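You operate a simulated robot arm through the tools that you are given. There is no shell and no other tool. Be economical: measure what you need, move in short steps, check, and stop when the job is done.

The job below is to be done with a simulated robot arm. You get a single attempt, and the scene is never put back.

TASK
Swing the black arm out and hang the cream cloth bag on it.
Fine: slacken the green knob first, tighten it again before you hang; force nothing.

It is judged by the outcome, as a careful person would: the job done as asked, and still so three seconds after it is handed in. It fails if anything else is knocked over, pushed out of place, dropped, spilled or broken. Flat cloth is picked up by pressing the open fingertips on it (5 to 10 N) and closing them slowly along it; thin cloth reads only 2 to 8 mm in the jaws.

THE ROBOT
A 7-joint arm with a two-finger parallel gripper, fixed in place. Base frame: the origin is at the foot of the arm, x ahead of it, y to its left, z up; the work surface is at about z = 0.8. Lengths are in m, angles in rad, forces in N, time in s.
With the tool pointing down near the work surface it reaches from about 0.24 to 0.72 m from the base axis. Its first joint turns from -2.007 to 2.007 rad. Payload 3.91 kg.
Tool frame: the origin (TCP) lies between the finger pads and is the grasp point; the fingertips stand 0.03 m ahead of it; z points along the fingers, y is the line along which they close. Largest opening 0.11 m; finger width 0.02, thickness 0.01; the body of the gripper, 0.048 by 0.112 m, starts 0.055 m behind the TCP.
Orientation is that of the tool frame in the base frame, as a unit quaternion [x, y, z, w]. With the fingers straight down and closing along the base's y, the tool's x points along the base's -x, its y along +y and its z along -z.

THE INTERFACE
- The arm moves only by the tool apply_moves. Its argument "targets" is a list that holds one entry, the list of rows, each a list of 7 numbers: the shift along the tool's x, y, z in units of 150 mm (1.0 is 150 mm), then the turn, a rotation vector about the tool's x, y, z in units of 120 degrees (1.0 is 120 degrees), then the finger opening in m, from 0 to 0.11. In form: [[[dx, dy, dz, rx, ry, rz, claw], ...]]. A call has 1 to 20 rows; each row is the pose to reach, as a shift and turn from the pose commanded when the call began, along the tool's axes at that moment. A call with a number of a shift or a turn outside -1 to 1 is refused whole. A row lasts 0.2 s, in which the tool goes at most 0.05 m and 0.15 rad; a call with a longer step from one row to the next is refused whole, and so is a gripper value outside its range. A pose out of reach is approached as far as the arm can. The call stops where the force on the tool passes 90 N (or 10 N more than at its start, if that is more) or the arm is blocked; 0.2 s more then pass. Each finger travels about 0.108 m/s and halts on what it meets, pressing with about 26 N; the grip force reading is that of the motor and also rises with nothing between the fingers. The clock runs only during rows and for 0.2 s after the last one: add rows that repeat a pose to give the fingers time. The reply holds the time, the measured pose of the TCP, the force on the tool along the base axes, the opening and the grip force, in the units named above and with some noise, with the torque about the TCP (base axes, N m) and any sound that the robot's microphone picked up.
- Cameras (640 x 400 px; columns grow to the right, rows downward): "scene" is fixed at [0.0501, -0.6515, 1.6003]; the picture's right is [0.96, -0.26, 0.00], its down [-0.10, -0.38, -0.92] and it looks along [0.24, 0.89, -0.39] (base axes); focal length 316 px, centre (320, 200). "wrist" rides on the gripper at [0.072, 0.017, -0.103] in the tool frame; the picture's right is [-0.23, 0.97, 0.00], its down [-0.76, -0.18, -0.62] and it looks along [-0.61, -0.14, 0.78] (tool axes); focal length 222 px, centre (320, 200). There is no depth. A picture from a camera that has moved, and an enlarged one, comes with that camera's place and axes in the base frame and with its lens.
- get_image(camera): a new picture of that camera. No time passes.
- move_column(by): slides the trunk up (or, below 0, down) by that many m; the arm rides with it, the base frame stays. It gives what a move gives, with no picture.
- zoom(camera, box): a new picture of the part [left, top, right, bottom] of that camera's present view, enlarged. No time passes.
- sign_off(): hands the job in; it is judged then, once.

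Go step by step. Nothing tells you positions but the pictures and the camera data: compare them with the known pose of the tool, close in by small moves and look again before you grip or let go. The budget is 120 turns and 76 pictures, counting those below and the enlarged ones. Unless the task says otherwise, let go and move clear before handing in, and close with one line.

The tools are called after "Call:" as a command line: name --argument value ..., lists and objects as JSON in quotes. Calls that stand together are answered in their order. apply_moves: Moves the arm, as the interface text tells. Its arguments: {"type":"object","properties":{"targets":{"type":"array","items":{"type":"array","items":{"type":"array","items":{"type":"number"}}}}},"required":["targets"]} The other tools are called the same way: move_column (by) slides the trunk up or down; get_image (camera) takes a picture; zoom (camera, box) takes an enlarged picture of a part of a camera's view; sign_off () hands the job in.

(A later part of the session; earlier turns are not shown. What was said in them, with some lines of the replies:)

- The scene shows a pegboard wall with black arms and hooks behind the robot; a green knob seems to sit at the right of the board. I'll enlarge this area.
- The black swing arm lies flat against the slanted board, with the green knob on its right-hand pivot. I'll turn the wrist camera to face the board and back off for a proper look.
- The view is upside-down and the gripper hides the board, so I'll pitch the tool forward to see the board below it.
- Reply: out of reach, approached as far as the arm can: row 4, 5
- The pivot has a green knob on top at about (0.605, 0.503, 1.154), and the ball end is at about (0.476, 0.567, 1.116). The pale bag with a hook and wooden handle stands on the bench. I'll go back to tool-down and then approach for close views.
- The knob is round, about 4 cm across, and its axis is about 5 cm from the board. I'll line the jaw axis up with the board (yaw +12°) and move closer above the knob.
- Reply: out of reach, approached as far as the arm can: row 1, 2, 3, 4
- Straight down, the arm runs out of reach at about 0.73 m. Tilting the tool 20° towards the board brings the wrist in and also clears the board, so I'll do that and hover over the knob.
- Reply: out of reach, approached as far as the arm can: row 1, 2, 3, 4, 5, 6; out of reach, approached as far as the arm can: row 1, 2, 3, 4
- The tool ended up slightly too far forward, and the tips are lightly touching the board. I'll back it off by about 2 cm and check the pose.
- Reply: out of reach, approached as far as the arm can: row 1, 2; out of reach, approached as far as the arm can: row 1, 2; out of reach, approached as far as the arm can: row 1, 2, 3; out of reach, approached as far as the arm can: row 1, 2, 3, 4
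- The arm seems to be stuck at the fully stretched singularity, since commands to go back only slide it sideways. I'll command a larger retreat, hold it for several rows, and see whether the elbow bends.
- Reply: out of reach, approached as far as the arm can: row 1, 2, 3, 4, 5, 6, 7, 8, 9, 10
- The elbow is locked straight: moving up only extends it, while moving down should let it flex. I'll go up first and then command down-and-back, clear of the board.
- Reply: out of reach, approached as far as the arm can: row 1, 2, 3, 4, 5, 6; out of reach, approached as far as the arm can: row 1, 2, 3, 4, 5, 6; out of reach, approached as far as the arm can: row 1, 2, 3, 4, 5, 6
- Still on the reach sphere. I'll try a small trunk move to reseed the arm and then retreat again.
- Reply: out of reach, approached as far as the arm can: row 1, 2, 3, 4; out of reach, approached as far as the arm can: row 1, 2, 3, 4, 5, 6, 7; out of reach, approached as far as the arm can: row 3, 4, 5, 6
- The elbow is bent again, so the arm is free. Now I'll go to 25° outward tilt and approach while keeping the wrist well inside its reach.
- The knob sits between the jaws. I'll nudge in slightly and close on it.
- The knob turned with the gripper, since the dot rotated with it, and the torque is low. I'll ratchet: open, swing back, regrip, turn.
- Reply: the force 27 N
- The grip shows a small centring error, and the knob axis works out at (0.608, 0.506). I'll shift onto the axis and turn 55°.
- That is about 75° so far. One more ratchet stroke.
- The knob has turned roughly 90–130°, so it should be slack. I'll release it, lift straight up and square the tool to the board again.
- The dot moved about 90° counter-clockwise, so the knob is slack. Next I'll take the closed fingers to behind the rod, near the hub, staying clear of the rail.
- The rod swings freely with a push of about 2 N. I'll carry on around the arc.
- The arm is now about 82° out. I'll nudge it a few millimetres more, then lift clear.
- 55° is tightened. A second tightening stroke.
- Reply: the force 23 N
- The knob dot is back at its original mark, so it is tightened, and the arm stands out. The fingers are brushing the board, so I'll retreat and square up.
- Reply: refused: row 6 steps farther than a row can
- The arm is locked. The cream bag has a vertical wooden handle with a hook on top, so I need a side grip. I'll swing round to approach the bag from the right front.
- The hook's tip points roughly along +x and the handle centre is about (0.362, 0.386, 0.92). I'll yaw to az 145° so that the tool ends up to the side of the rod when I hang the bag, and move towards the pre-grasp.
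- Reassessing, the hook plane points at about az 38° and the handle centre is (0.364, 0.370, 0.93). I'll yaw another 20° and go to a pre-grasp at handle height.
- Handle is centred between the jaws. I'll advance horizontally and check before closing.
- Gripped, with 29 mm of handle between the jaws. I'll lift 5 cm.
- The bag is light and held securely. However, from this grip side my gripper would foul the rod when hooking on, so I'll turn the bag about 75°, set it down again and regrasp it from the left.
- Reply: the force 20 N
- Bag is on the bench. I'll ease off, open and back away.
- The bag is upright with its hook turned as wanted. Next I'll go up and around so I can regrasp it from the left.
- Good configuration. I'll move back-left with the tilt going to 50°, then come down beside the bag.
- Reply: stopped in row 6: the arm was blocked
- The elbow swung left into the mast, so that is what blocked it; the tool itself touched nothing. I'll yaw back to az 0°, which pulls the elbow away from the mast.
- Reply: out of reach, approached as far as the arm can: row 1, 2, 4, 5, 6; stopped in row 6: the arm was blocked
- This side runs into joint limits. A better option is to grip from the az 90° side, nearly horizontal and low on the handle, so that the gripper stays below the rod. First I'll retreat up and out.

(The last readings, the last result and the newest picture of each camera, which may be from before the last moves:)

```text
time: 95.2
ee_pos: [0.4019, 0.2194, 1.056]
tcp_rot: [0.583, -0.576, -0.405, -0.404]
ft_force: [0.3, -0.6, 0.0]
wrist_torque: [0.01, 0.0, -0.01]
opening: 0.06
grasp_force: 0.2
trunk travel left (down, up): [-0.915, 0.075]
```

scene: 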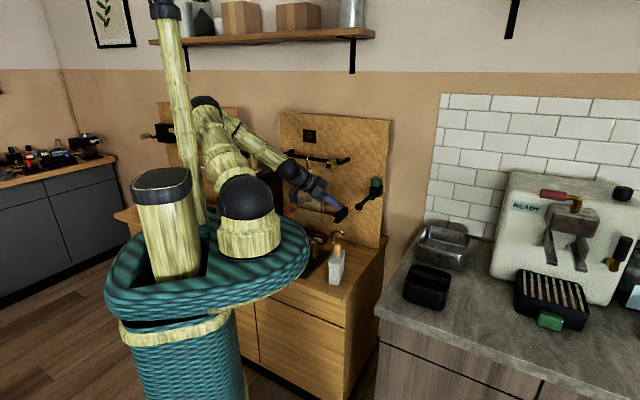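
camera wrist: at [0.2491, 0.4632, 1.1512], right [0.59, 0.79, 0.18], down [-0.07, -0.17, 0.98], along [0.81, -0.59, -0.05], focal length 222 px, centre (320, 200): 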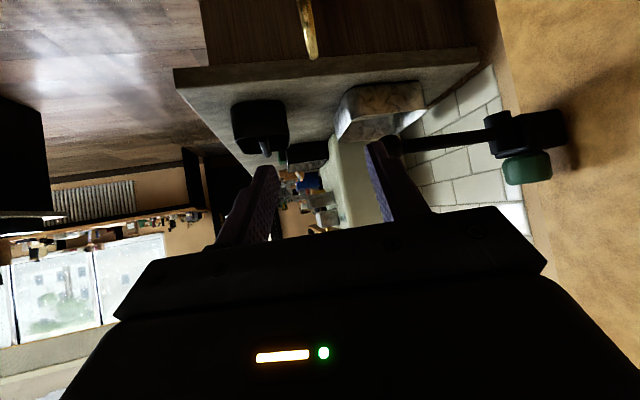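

Call:
apply_moves --targets '[[[0.22, 0, 0.08, 0, 0, 0, 0.06], [0.44, 0, 0.16, 0, 0, 0, 0.06], [0.66, 0, 0.24, 0, 0, 0, 0.06], [0.865, 0, 0.315, 0, 0, 0, 0.06], [0.865, 0, 0.315, 0, 0, 0, 0.06]]]'

Call:
get_image --camera "wrist"

```text
time: 96.2
ee_pos: [0.4456, 0.1685, 0.9537]
tcp_rot: [0.636, -0.575, -0.329, -0.395]
ft_force: [1.3, -0.2, 0.7]
wrist_torque: [0.03, -0.02, -0.01]
opening: 0.0597
grasp_force: 0.0
trunk travel left (down, up): [-0.915, 0.075]
stopped in row 4: the arm was blocked; the commanded pose is now the measured one
```

```text
11 pictures are left
camera wrist: at [0.4359, 0.0421, 0.9372], right [-0.99, 0.08, 0.08], down [0.06, -0.19, 0.98], along [0.09, 0.98, 0.18], focal length 222 px, centre (320, 200)
```

wrist: 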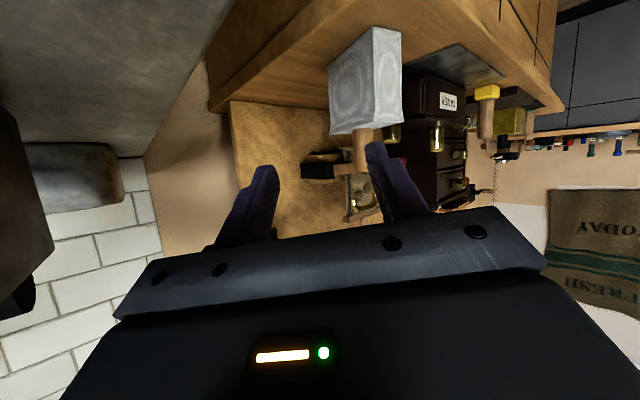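

Call:
get_image --camera "scene"

```text
10 pictures are left
```

scene: 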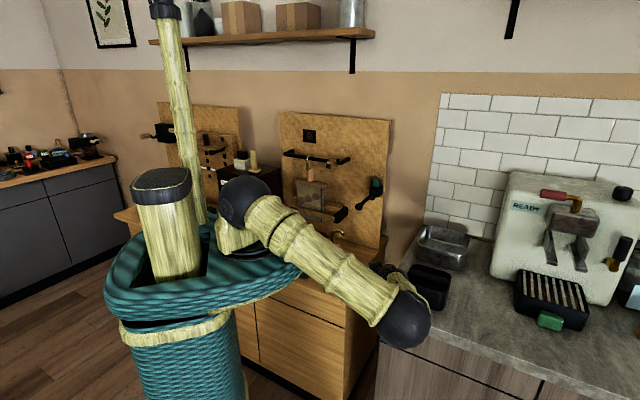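

The upper arm came down on the basket rim, so that tilt is too flat here. I'll rise and move forward, set the tilt to 55° at az 95°, and remove the small roll.

Call:
apply_moves --targets '[[[-0.2, 0.03, -0.05, -0.011, 0.011, 0.007, 0.06], [-0.38, 0.06, 0.0, -0.022, 0.022, 0.014, 0.06], [-0.5, 0.1, 0.1, -0.034, 0.033, 0.021, 0.06], [-0.63, 0.13, 0.2, -0.045, 0.044, 0.028, 0.06], [-0.758, 0.157, 0.291, -0.056, 0.054, 0.035, 0.06], [-0.758, 0.157, 0.291, -0.056, 0.054, 0.035, 0.06]]]'

```text
time: 97.5
ee_pos: [0.4118, 0.2603, 1.0276]
tcp_rot: [0.654, -0.599, -0.342, -0.312]
ft_force: [0.2, -0.2, -0.1]
wrist_torque: [-0.01, -0.04, -0.02]
opening: 0.0599
grasp_force: 0.0
trunk travel left (down, up): [-0.915, 0.075]
```

Call:
apply_moves --targets '[[[0.11, 0, 0.15, 0, 0, 0, 0.06], [0.22, 0, 0.3, 0, 0, 0, 0.06], [0.34, 0.01, 0.45, 0, 0, 0, 0.06], [0.453, 0.013, 0.605, 0, 0, 0, 0.06], [0.453, 0.013, 0.605, 0, 0, 0, 0.06]]]'

Call:
get_image --camera "wrist"

```text
time: 98.8
ee_pos: [0.4056, 0.2938, 0.9204]
tcp_rot: [0.654, -0.599, -0.342, -0.312]
ft_force: [-1.0, -0.8, 0.7]
wrist_torque: [0.0, 0.0, -0.01]
opening: 0.0602
grasp_force: 0.1
trunk travel left (down, up): [-0.915, 0.075]
```

```text
9 pictures are left
camera wrist: at [0.4009, 0.1669, 0.9198], right [-0.98, 0.04, 0.19], down [0.18, -0.06, 0.98], along [0.05, 1.0, 0.05], focal length 222 px, centre (320, 200)
```

wrist: 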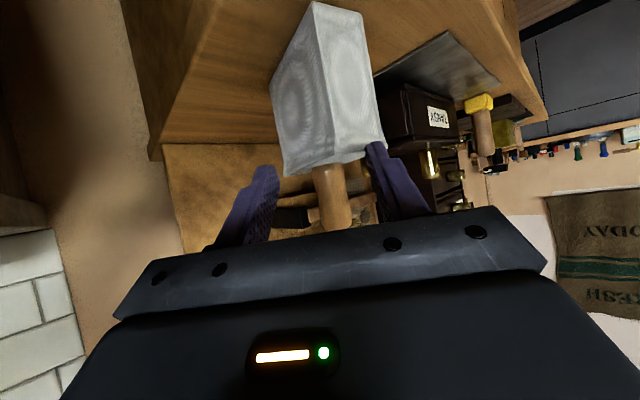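

Aligned. I'll raise 7 mm to clear the bag top, advance and close.

Call:
apply_moves --targets '[[[-0.038, -0.01, -0.027, 0, 0, 0, 0.06], [-0.13, -0.02, 0.1, 0, 0, 0, 0.06], [-0.22, -0.02, 0.235, 0, 0, 0, 0.06], [-0.312, -0.02, 0.367, 0, 0, 0, 0.06], [-0.312, -0.02, 0.367, 0, 0, 0, 0.06], [-0.312, -0.02, 0.367, 0, 0, 0, 0.045], [-0.312, -0.02, 0.367, 0, 0, 0, 0.034], [-0.312, -0.02, 0.367, 0, 0, 0, 0.025], [-0.312, -0.02, 0.367, 0, 0, 0, 0.016], [-0.312, -0.02, 0.367, 0, 0, 0, 0.01], [-0.312, -0.02, 0.367, 0, 0, 0, 0.01]]]'

Call:
zoom --camera "scene" --box '[290, 150, 430, 300]'

```text
time: 101.2
ee_pos: [0.4035, 0.3664, 0.9272]
tcp_rot: [0.654, -0.599, -0.341, -0.313]
ft_force: [-1.3, -0.1, 0.2]
wrist_torque: [-0.15, 0.15, -0.07]
opening: 0.0293
grasp_force: 25.8
trunk travel left (down, up): [-0.915, 0.075]
```

```text
2.67 times, centred on (360, 225) of scene
camera zoom: at [0.0501, -0.6515, 1.6003], right [0.96, -0.26, 0.0], down [-0.1, -0.38, -0.92], along [0.24, 0.89, -0.39], focal length 843 px, centre (213, 133)
```

zoom: 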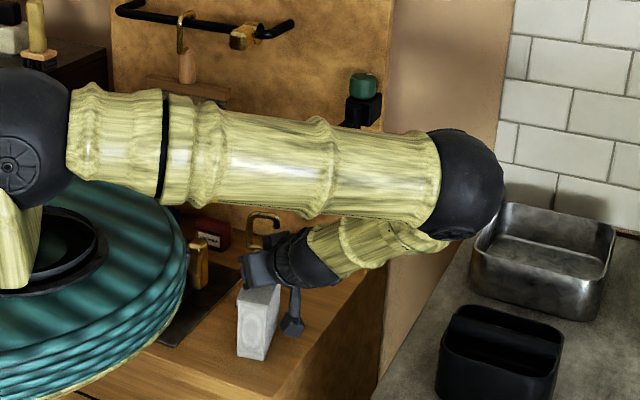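

Gripped low on the handle. My best estimates now are rod height ≈1.10 and ball ≈(0.494, 0.393). I'll lift, then yaw +15° and pitch +15° so that the gripper will pass below the rod.

Call:
apply_moves --targets '[[[-0.15, 0, -0.1, 0, 0, 0, 0.01], [-0.3, 0, -0.2, 0, 0, 0, 0.01], [-0.45, 0, -0.3, -0.022, -0.025, -0.012, 0.01], [-0.56, 0, -0.39, -0.045, -0.05, -0.023, 0.01], [-0.673, 0, -0.468, -0.067, -0.075, -0.035, 0.01], [-0.673, 0, -0.468, -0.09, -0.1, -0.047, 0.01], [-0.673, 0, -0.468, -0.112, -0.125, -0.058, 0.01], [-0.673, 0, -0.468, -0.112, -0.125, -0.058, 0.01]]]'

Call:
zoom --camera "scene" --box '[290, 140, 430, 290]'

```text
time: 103.0
ee_pos: [0.4031, 0.369, 1.0507]
tcp_rot: [0.671, -0.468, -0.472, -0.328]
ft_force: [1.1, -0.9, -0.8]
wrist_torque: [-0.03, -0.04, -0.05]
opening: 0.0292
grasp_force: 25.7
trunk travel left (down, up): [-0.915, 0.075]
```

```text
2.67 times, centred on (360, 215) of scene
camera zoom: at [0.0501, -0.6515, 1.6003], right [0.96, -0.26, 0.0], down [-0.1, -0.38, -0.92], along [0.24, 0.89, -0.39], focal length 843 px, centre (213, 160)
```

zoom: 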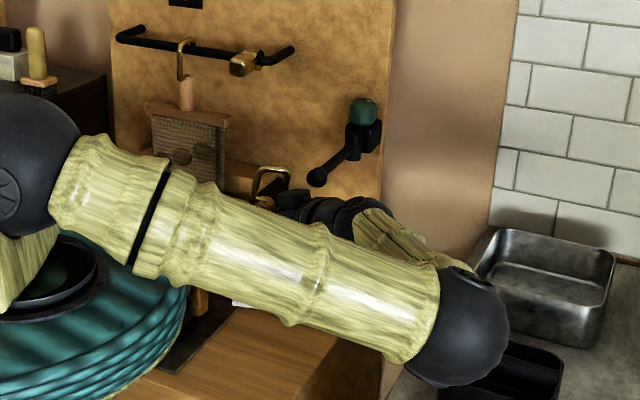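

Call:
zoom --camera "scene" --box '[335, 175, 385, 225]'

```text
8.00 times, centred on (360, 200) of scene
camera zoom: at [0.0501, -0.6515, 1.6003], right [0.96, -0.26, 0.0], down [-0.1, -0.38, -0.92], along [0.24, 0.89, -0.39], focal length 2529 px, centre (0, 200)
```

zoom: 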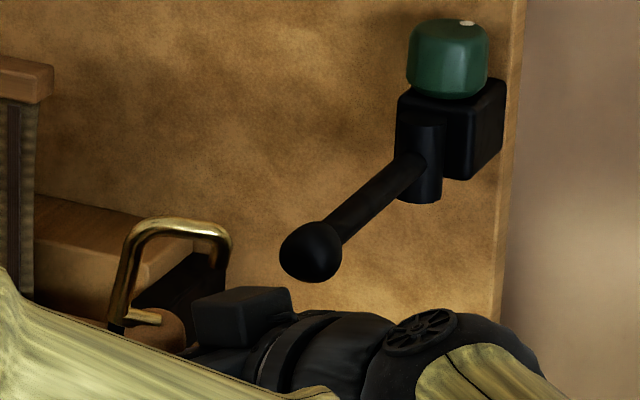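

Seen from here, the gripper sits on the same side as the hook's tip and would foul the ball. I need the gripper behind the shank, so I'll lower the bag, turn it to hook az ≈18°, set it down and regrasp it from straight behind.

Call:
apply_moves --targets '[[[0.1, 0.03, 0.05, 0, 0.03, 0, 0.01], [0.2, 0.06, 0.1, 0, 0.06, 0, 0.01], [0.31, 0.09, 0.15, 0, 0.09, 0, 0.01], [0.42, 0.125, 0.19, 0, 0.125, 0, 0.01], [0.518, 0.125, 0.235, 0, 0.125, 0, 0.01], [0.518, 0.125, 0.235, 0, 0.125, 0, 0.01]]]'

```text
time: 104.3
ee_pos: [0.3824, 0.3685, 0.9657]
tcp_rot: [0.727, -0.507, -0.38, -0.265]
ft_force: [0.3, 0.3, -1.3]
wrist_torque: [-0.03, -0.02, -0.01]
opening: 0.0292
grasp_force: 25.7
trunk travel left (down, up): [-0.915, 0.075]
```

Call:
apply_moves --targets '[[[0, 0, 0, -0.0456, 0, -0.0317, 0.01], [0, 0, 0, -0.0912, 0, -0.0633, 0.01], [0, 0, 0, -0.1369, 0, -0.095, 0.01], [0, 0, 0, -0.1825, 0, -0.1267, 0.01], [0, 0, 0, -0.2281, 0, -0.1583, 0.01], [0, 0, 0, -0.2737, 0, -0.19, 0.01], [0.08, 0, 0.055, -0.2737, 0, -0.19, 0.01], [0.16, 0, 0.11, -0.2737, 0, -0.19, 0.01], [0.197, 0, 0.137, -0.2737, 0, -0.19, 0.01], [0.197, 0, 0.137, -0.2737, 0, -0.19, 0.01]]]'

```text
time: 106.5
ee_pos: [0.3815, 0.3675, 0.9302]
tcp_rot: [0.856, -0.228, -0.449, -0.118]
ft_force: [0.7, -0.4, -1.4]
wrist_torque: [0.01, 0.02, -0.04]
opening: 0.029
grasp_force: 26.0
trunk travel left (down, up): [-0.915, 0.075]
```

Call:
apply_moves --targets '[[[0.01, 0, 0.007, 0, 0, 0, 0.01], [0.02, 0, 0.014, 0, 0, 0, 0.01], [0.02, 0, 0.014, 0, 0, 0, 0.01]]]'

```text
time: 107.3
ee_pos: [0.3814, 0.3686, 0.9292]
tcp_rot: [0.855, -0.229, -0.448, -0.121]
ft_force: [0.2, 0.5, 7.5]
wrist_torque: [-0.26, -0.44, 0.04]
opening: 0.0289
grasp_force: 26.0
trunk travel left (down, up): [-0.915, 0.075]
```

Bag is down again. I'll open, swing the open jaws around the handle back to az 90°, then retreat.

Call:
apply_moves --targets '[[[0, 0, 0, 0, 0, 0, 0.03], [0, 0, 0, 0, 0, 0, 0.05], [0, 0, 0, 0, 0, 0, 0.07], [0, 0, 0, 0, 0, 0, 0.08], [0, 0, 0, 0.0513, 0, 0.0357, 0.08], [0, 0, 0, 0.1026, 0, 0.0714, 0.08], [0, 0, 0, 0.1539, 0, 0.1071, 0.08], [0, 0, 0, 0.2053, 0, 0.1428, 0.08], [0, 0, 0, 0.2566, 0, 0.1784, 0.08], [0, 0, 0, 0.3079, 0, 0.2141, 0.08], [0, 0, 0, 0.3592, 0, 0.2498, 0.08], [0, 0, 0, 0.4105, 0, 0.2855, 0.08], [0.035, 0.11, -0.05, 0.4105, 0, 0.2855, 0.08], [0.07, 0.22, -0.1, 0.4105, 0, 0.2855, 0.08], [0.105, 0.33, -0.15, 0.4105, 0, 0.2855, 0.08], [0.143, 0.433, -0.205, 0.4105, 0, 0.2855, 0.08]]]'

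Call:
get_image --camera "wrist"

```text
time: 110.8
ee_pos: [0.3821, 0.2924, 0.9296]
tcp_rot: [0.627, -0.626, -0.329, -0.327]
ft_force: [0.1, 0.3, -0.2]
wrist_torque: [0.01, 0.02, -0.01]
opening: 0.08
grasp_force: 0.1
trunk travel left (down, up): [-0.915, 0.075]
```

```text
5 pictures are left
camera wrist: at [0.3675, 0.1655, 0.9289], right [-0.97, 0.13, 0.19], down [0.18, -0.08, 0.98], along [0.14, 0.99, 0.05], focal length 222 px, centre (320, 200)
```

wrist: 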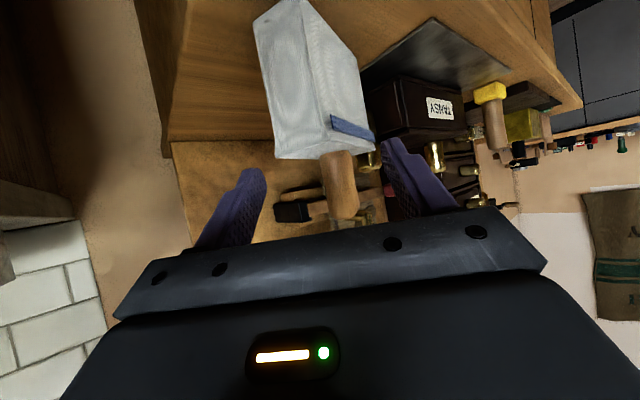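

The bag stands at (0.376, 0.372), and the blue stripe confirms its new yaw. I'll advance, yaw slightly to az 78° around the handle, and grip.

Call:
apply_moves --targets '[[[-0.07, 0.01, 0.1, 0, 0, 0, 0.08], [-0.14, 0.02, 0.2, 0, 0, 0, 0.08], [-0.21, 0.03, 0.3, 0, 0, 0, 0.08], [-0.278, 0.04, 0.399, 0, 0, 0, 0.08], [-0.278, 0.04, 0.399, 0.041, 0, 0.0285, 0.08], [-0.278, 0.04, 0.399, 0.082, 0, 0.057, 0.07], [-0.278, 0.04, 0.399, 0.082, 0, 0.057, 0.055], [-0.278, 0.04, 0.399, 0.082, 0, 0.057, 0.043], [-0.278, 0.04, 0.399, 0.082, 0, 0.057, 0.033], [-0.278, 0.04, 0.399, 0.082, 0, 0.057, 0.022], [-0.278, 0.04, 0.399, 0.082, 0, 0.057, 0.01], [-0.278, 0.04, 0.399, 0.082, 0, 0.057, 0.01]]]'

```text
time: 113.3
ee_pos: [0.3759, 0.3673, 0.9277]
tcp_rot: [-0.558, 0.689, 0.292, 0.358]
ft_force: [-1.6, 0.5, 2.0]
wrist_torque: [0.2, 0.14, 0.09]
opening: 0.0294
grasp_force: 26.0
trunk travel left (down, up): [-0.915, 0.075]
```

Gripped with the hook tip pointing ahead and to the right of the tool. I'll lift, move out and ease the tilt to 35°, ready for a low-level yaw.

Call:
apply_moves --targets '[[[-0.1, 0, -0.07, 0, 0, 0, 0.01], [-0.2, 0, -0.14, 0, 0, 0, 0.01], [-0.28, -0.07, -0.25, 0, 0.033, 0, 0.01], [-0.36, -0.14, -0.37, 0, 0.066, 0, 0.01], [-0.44, -0.2, -0.49, 0, 0.1, 0, 0.01], [-0.53, -0.273, -0.605, 0, 0.133, 0, 0.01], [-0.53, -0.273, -0.605, 0, 0.1667, 0, 0.01]]]'

```text
time: 115.0
ee_pos: [0.4113, 0.3296, 1.0424]
tcp_rot: [-0.601, 0.741, 0.19, 0.234]
ft_force: [0.0, 0.4, -1.9]
wrist_torque: [-0.03, 0.01, 0.01]
opening: 0.0291
grasp_force: 25.5
trunk travel left (down, up): [-0.915, 0.075]
```

Call:
apply_moves --targets '[[[0, 0, 0, 0.0362, 0, 0.0515, 0.01], [0, 0, 0, 0.0724, 0, 0.1029, 0.01], [0, 0, 0, 0.1085, 0, 0.1544, 0.01], [0, 0, 0, 0.1447, 0, 0.2058, 0.01], [0, 0, 0, 0.1809, 0, 0.2573, 0.01], [0, 0, 0, 0.2171, 0, 0.3087, 0.01], [0, 0, 0, 0.2533, 0, 0.3602, 0.01], [0, 0, 0, 0.2895, 0, 0.4116, 0.01], [0, 0, 0, 0.3256, 0, 0.4631, 0.01], [0, 0, 0, 0.3618, 0, 0.5145, 0.01], [0, 0, 0, 0.398, 0, 0.566, 0.01], [0, 0, 0, 0.398, 0, 0.566, 0.01]]]'

Call:
get_image --camera "scene"

```text
time: 117.5
ee_pos: [0.4103, 0.3284, 1.0436]
tcp_rot: [0.042, 0.953, -0.013, 0.3]
ft_force: [0.3, 0.2, -1.6]
wrist_torque: [-0.01, 0.0, 0.02]
opening: 0.0293
grasp_force: 25.4
trunk travel left (down, up): [-0.915, 0.075]
```

```text
4 pictures are left
```

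scene: 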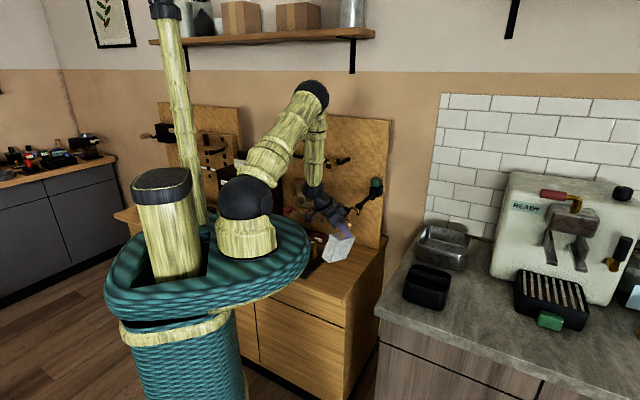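

Excellent configuration: elbow up, bag clear of the ball. I'll tilt back to 55° (bag upright) and move left of the rod line.

Call:
apply_moves --targets '[[[0.01, 0, -0.02, 0, -0.045, 0, 0.01], [0.02, 0.05, -0.04, 0, -0.09, 0, 0.01], [0.033, 0.14, -0.064, 0, -0.13, 0, 0.01], [0.033, 0.24, -0.064, 0, -0.1667, 0, 0.01], [0.033, 0.347, -0.064, 0, -0.1667, 0, 0.01], [0.033, 0.347, -0.064, 0, -0.1667, 0, 0.01]]]'

Call:
zoom --camera "scene" --box '[315, 170, 395, 250]'

```text
time: 119.0
ee_pos: [0.404, 0.3809, 1.0502]
tcp_rot: [0.038, 0.886, -0.02, 0.461]
ft_force: [-0.1, -0.8, -1.2]
wrist_torque: [0.02, 0.04, -0.01]
opening: 0.0289
grasp_force: 25.9
trunk travel left (down, up): [-0.915, 0.075]
```

```text
5.00 times, centred on (355, 210) of scene
camera zoom: at [0.0501, -0.6515, 1.6003], right [0.96, -0.26, 0.0], down [-0.1, -0.38, -0.92], along [0.24, 0.89, -0.39], focal length 1580 px, centre (145, 150)
```

zoom: 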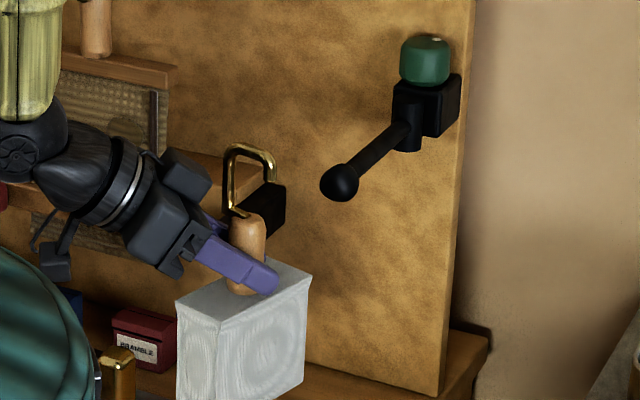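

The rod should pass midway through the hook's gap at this height. I'll slide hubward alongside the rod and stay left of it.

Call:
apply_moves --targets '[[[-0.044, 0.087, 0.063, 0, 0, 0, 0.01], [-0.088, 0.174, 0.126, 0, 0, 0, 0.01], [-0.132, 0.26, 0.189, 0, 0, 0, 0.01], [-0.177, 0.347, 0.252, 0, 0, 0, 0.01], [-0.221, 0.434, 0.315, 0, 0, 0, 0.01], [-0.221, 0.434, 0.315, 0, 0, 0, 0.01]]]'

Call:
zoom --camera "scene" --box '[325, 165, 395, 235]'

```text
time: 120.3
ee_pos: [0.4661, 0.4428, 1.0507]
tcp_rot: [0.038, 0.886, -0.02, 0.462]
ft_force: [0.1, -0.3, -1.2]
wrist_torque: [0.01, -0.01, -0.01]
opening: 0.0292
grasp_force: 25.9
trunk travel left (down, up): [-0.915, 0.075]
```

```text
5.71 times, centred on (360, 200) of scene
camera zoom: at [0.0501, -0.6515, 1.6003], right [0.96, -0.26, 0.0], down [-0.1, -0.38, -0.92], along [0.24, 0.89, -0.39], focal length 1806 px, centre (91, 200)
```

zoom: 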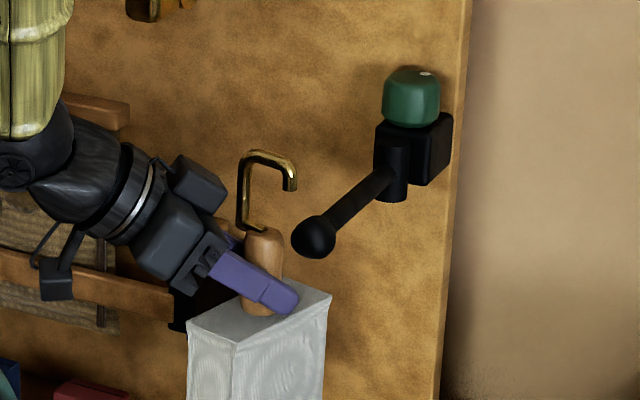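

Geometry checks out: the rod will pass between the tip and the handle top. I'll add 8 mm hubward, then slide right slowly, half-way first.

Call:
apply_moves --targets '[[[-0.02, 0.04, 0.029, 0, 0, 0, 0.01], [-0.041, 0.007, 0.06, 0, 0, 0, 0.01], [-0.063, -0.026, 0.09, 0, 0, 0, 0.01], [-0.085, -0.059, 0.121, 0, 0, 0, 0.01], [-0.085, -0.059, 0.121, 0, 0, 0, 0.01]]]'

Call:
apply_moves --targets '[[[-0.016, -0.025, 0.023, 0, 0, 0, 0.01], [-0.032, -0.05, 0.046, 0, 0, 0, 0.01], [-0.048, -0.075, 0.069, 0, 0, 0, 0.01], [-0.064, -0.1, 0.092, 0, 0, 0, 0.01], [-0.064, -0.1, 0.092, 0, 0, 0, 0.01]]]'

Call:
zoom --camera "scene" --box '[325, 165, 395, 235]'

```text
time: 121.5
ee_pos: [0.4872, 0.4316, 1.0493]
tcp_rot: [0.038, 0.886, -0.02, 0.461]
ft_force: [-0.4, -1.2, -1.5]
wrist_torque: [0.0, 0.02, 0.01]
opening: 0.0294
grasp_force: 25.7
trunk travel left (down, up): [-0.915, 0.075]
```

```text
time: 122.8
ee_pos: [0.505, 0.416, 1.049]
tcp_rot: [0.039, 0.886, -0.021, 0.462]
ft_force: [-0.4, -0.1, -1.4]
wrist_torque: [0.04, 0.02, 0.01]
opening: 0.0293
grasp_force: 26.5
trunk travel left (down, up): [-0.915, 0.075]
```

```text
5.71 times, centred on (360, 200) of scene
camera zoom: at [0.0501, -0.6515, 1.6003], right [0.96, -0.26, 0.0], down [-0.1, -0.38, -0.92], along [0.24, 0.89, -0.39], focal length 1806 px, centre (91, 200)
```

zoom: 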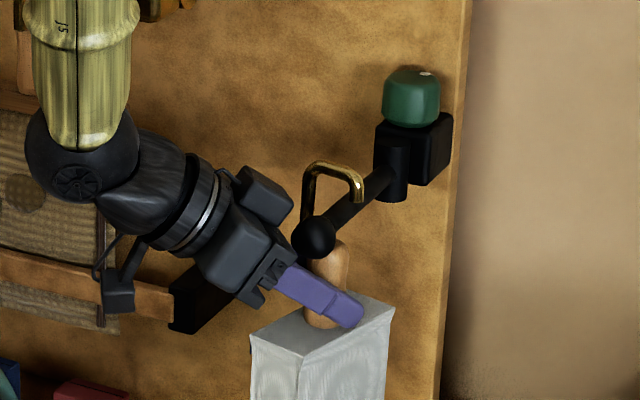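

The rod is now inside the hook, between shank and tip. I'll lower gently until the hook takes the load.

Call:
apply_moves --targets '[[[0.03, 0, 0.021, 0, 0, 0, 0.01], [0.06, 0, 0.042, 0, 0, 0, 0.01], [0.09, 0, 0.063, 0, 0, 0, 0.01], [0.12, 0, 0.084, 0, 0, 0, 0.01], [0.12, 0, 0.084, 0, 0, 0, 0.01]]]'

```text
time: 124.0
ee_pos: [0.503, 0.4143, 1.0271]
tcp_rot: [0.037, 0.886, -0.02, 0.461]
ft_force: [-1.9, 2.8, -1.4]
wrist_torque: [-0.18, -0.15, -0.08]
opening: 0.029
grasp_force: 25.6
trunk travel left (down, up): [-0.915, 0.075]
```

Call:
apply_moves --targets '[[[0.012, 0.018, -0.016, 0, 0, 0, 0.01], [0.023, 0.018, -0.009, 0, 0, 0, 0.01], [0.034, 0.018, -0.001, 0, 0, 0, 0.01], [0.034, 0.018, -0.001, 0, 0, 0, 0.01]]]'

```text
time: 125.0
ee_pos: [0.5014, 0.4181, 1.0258]
tcp_rot: [0.038, 0.886, -0.019, 0.462]
ft_force: [-1.9, -0.5, 4.9]
wrist_torque: [0.03, -0.15, -0.03]
opening: 0.0294
grasp_force: 26.6
trunk travel left (down, up): [-0.915, 0.075]
```

The hook rests on the rod, since the vertical force flipped to +5 N. I'll ease 1 mm, open slowly and back away.

Call:
apply_moves --targets '[[[-0.005, 0, -0.004, 0, 0, 0, 0.015], [-0.005, 0, -0.004, 0, 0, 0, 0.025], [-0.005, 0, -0.004, 0, 0, 0, 0.032], [-0.005, 0, -0.004, 0, 0, 0, 0.04], [-0.005, 0, -0.004, 0, 0, 0, 0.05], [-0.005, 0, -0.004, 0, 0, 0, 0.06], [-0.005, 0, -0.004, 0, 0, 0, 0.06], [-0.005, 0, -0.004, 0, 0, 0, 0.06]]]'

Call:
apply_moves --targets '[[[0.04, 0, -0.057, 0, 0, 0, 0.065], [0.08, 0, -0.114, 0, 0, 0, 0.065], [0.13, 0, -0.185, 0, 0, 0, 0.065], [0.18, 0, -0.256, 0, 0, 0, 0.065], [0.23, 0, -0.327, 0, 0, 0, 0.065], [0.268, 0, -0.382, 0, 0, 0, 0.065], [0.268, 0, -0.382, 0, 0, 0, 0.065]]]'

Call:
get_image --camera "scene"

```text
time: 126.8
ee_pos: [0.5015, 0.4188, 1.0247]
tcp_rot: [0.038, 0.886, -0.02, 0.461]
ft_force: [-0.4, 0.7, -0.1]
wrist_torque: [0.01, 0.03, -0.01]
opening: 0.0602
grasp_force: 0.0
trunk travel left (down, up): [-0.915, 0.075]
```

```text
time: 128.3
ee_pos: [0.4316, 0.4224, 1.0238]
tcp_rot: [0.038, 0.886, -0.02, 0.461]
ft_force: [0.6, 0.0, -0.2]
wrist_torque: [-0.01, -0.01, 0.01]
opening: 0.0652
grasp_force: 0.0
trunk travel left (down, up): [-0.915, 0.075]
```

```text
0 pictures are left
```

scene: 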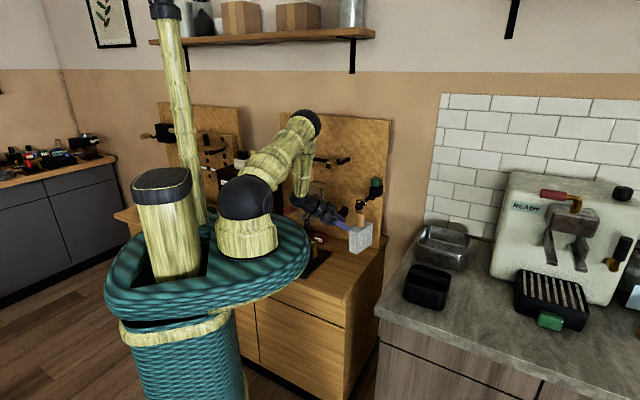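

The bag hangs on the extended arm. One last small retreat to be clear, then hand in.

Call:
apply_moves --targets '[[[-0.05, 0, -0.06, 0, 0, 0, 0.065], [-0.03, 0, -0.14, 0, 0, 0, 0.065], [0.006, 0, -0.24, 0, 0, 0, 0.065], [0.006, 0, -0.24, 0, 0, 0, 0.065]]]'

```text
time: 129.3
ee_pos: [0.402, 0.4246, 1.0429]
tcp_rot: [0.037, 0.886, -0.019, 0.462]
ft_force: [-1.3, -0.3, -0.3]
wrist_torque: [-0.03, 0.01, -0.01]
opening: 0.0651
grasp_force: 0.0
trunk travel left (down, up): [-0.915, 0.075]
```

The gripper is clear, with no contact force, and the bag was hanging from the locked arm in the last picture, so I'm handing in.

Call:
sign_off

```text
The job is handed in.
```

The black arm is swung out, the green knob is tightened again, and the cream bag hangs on the arm by its hook.
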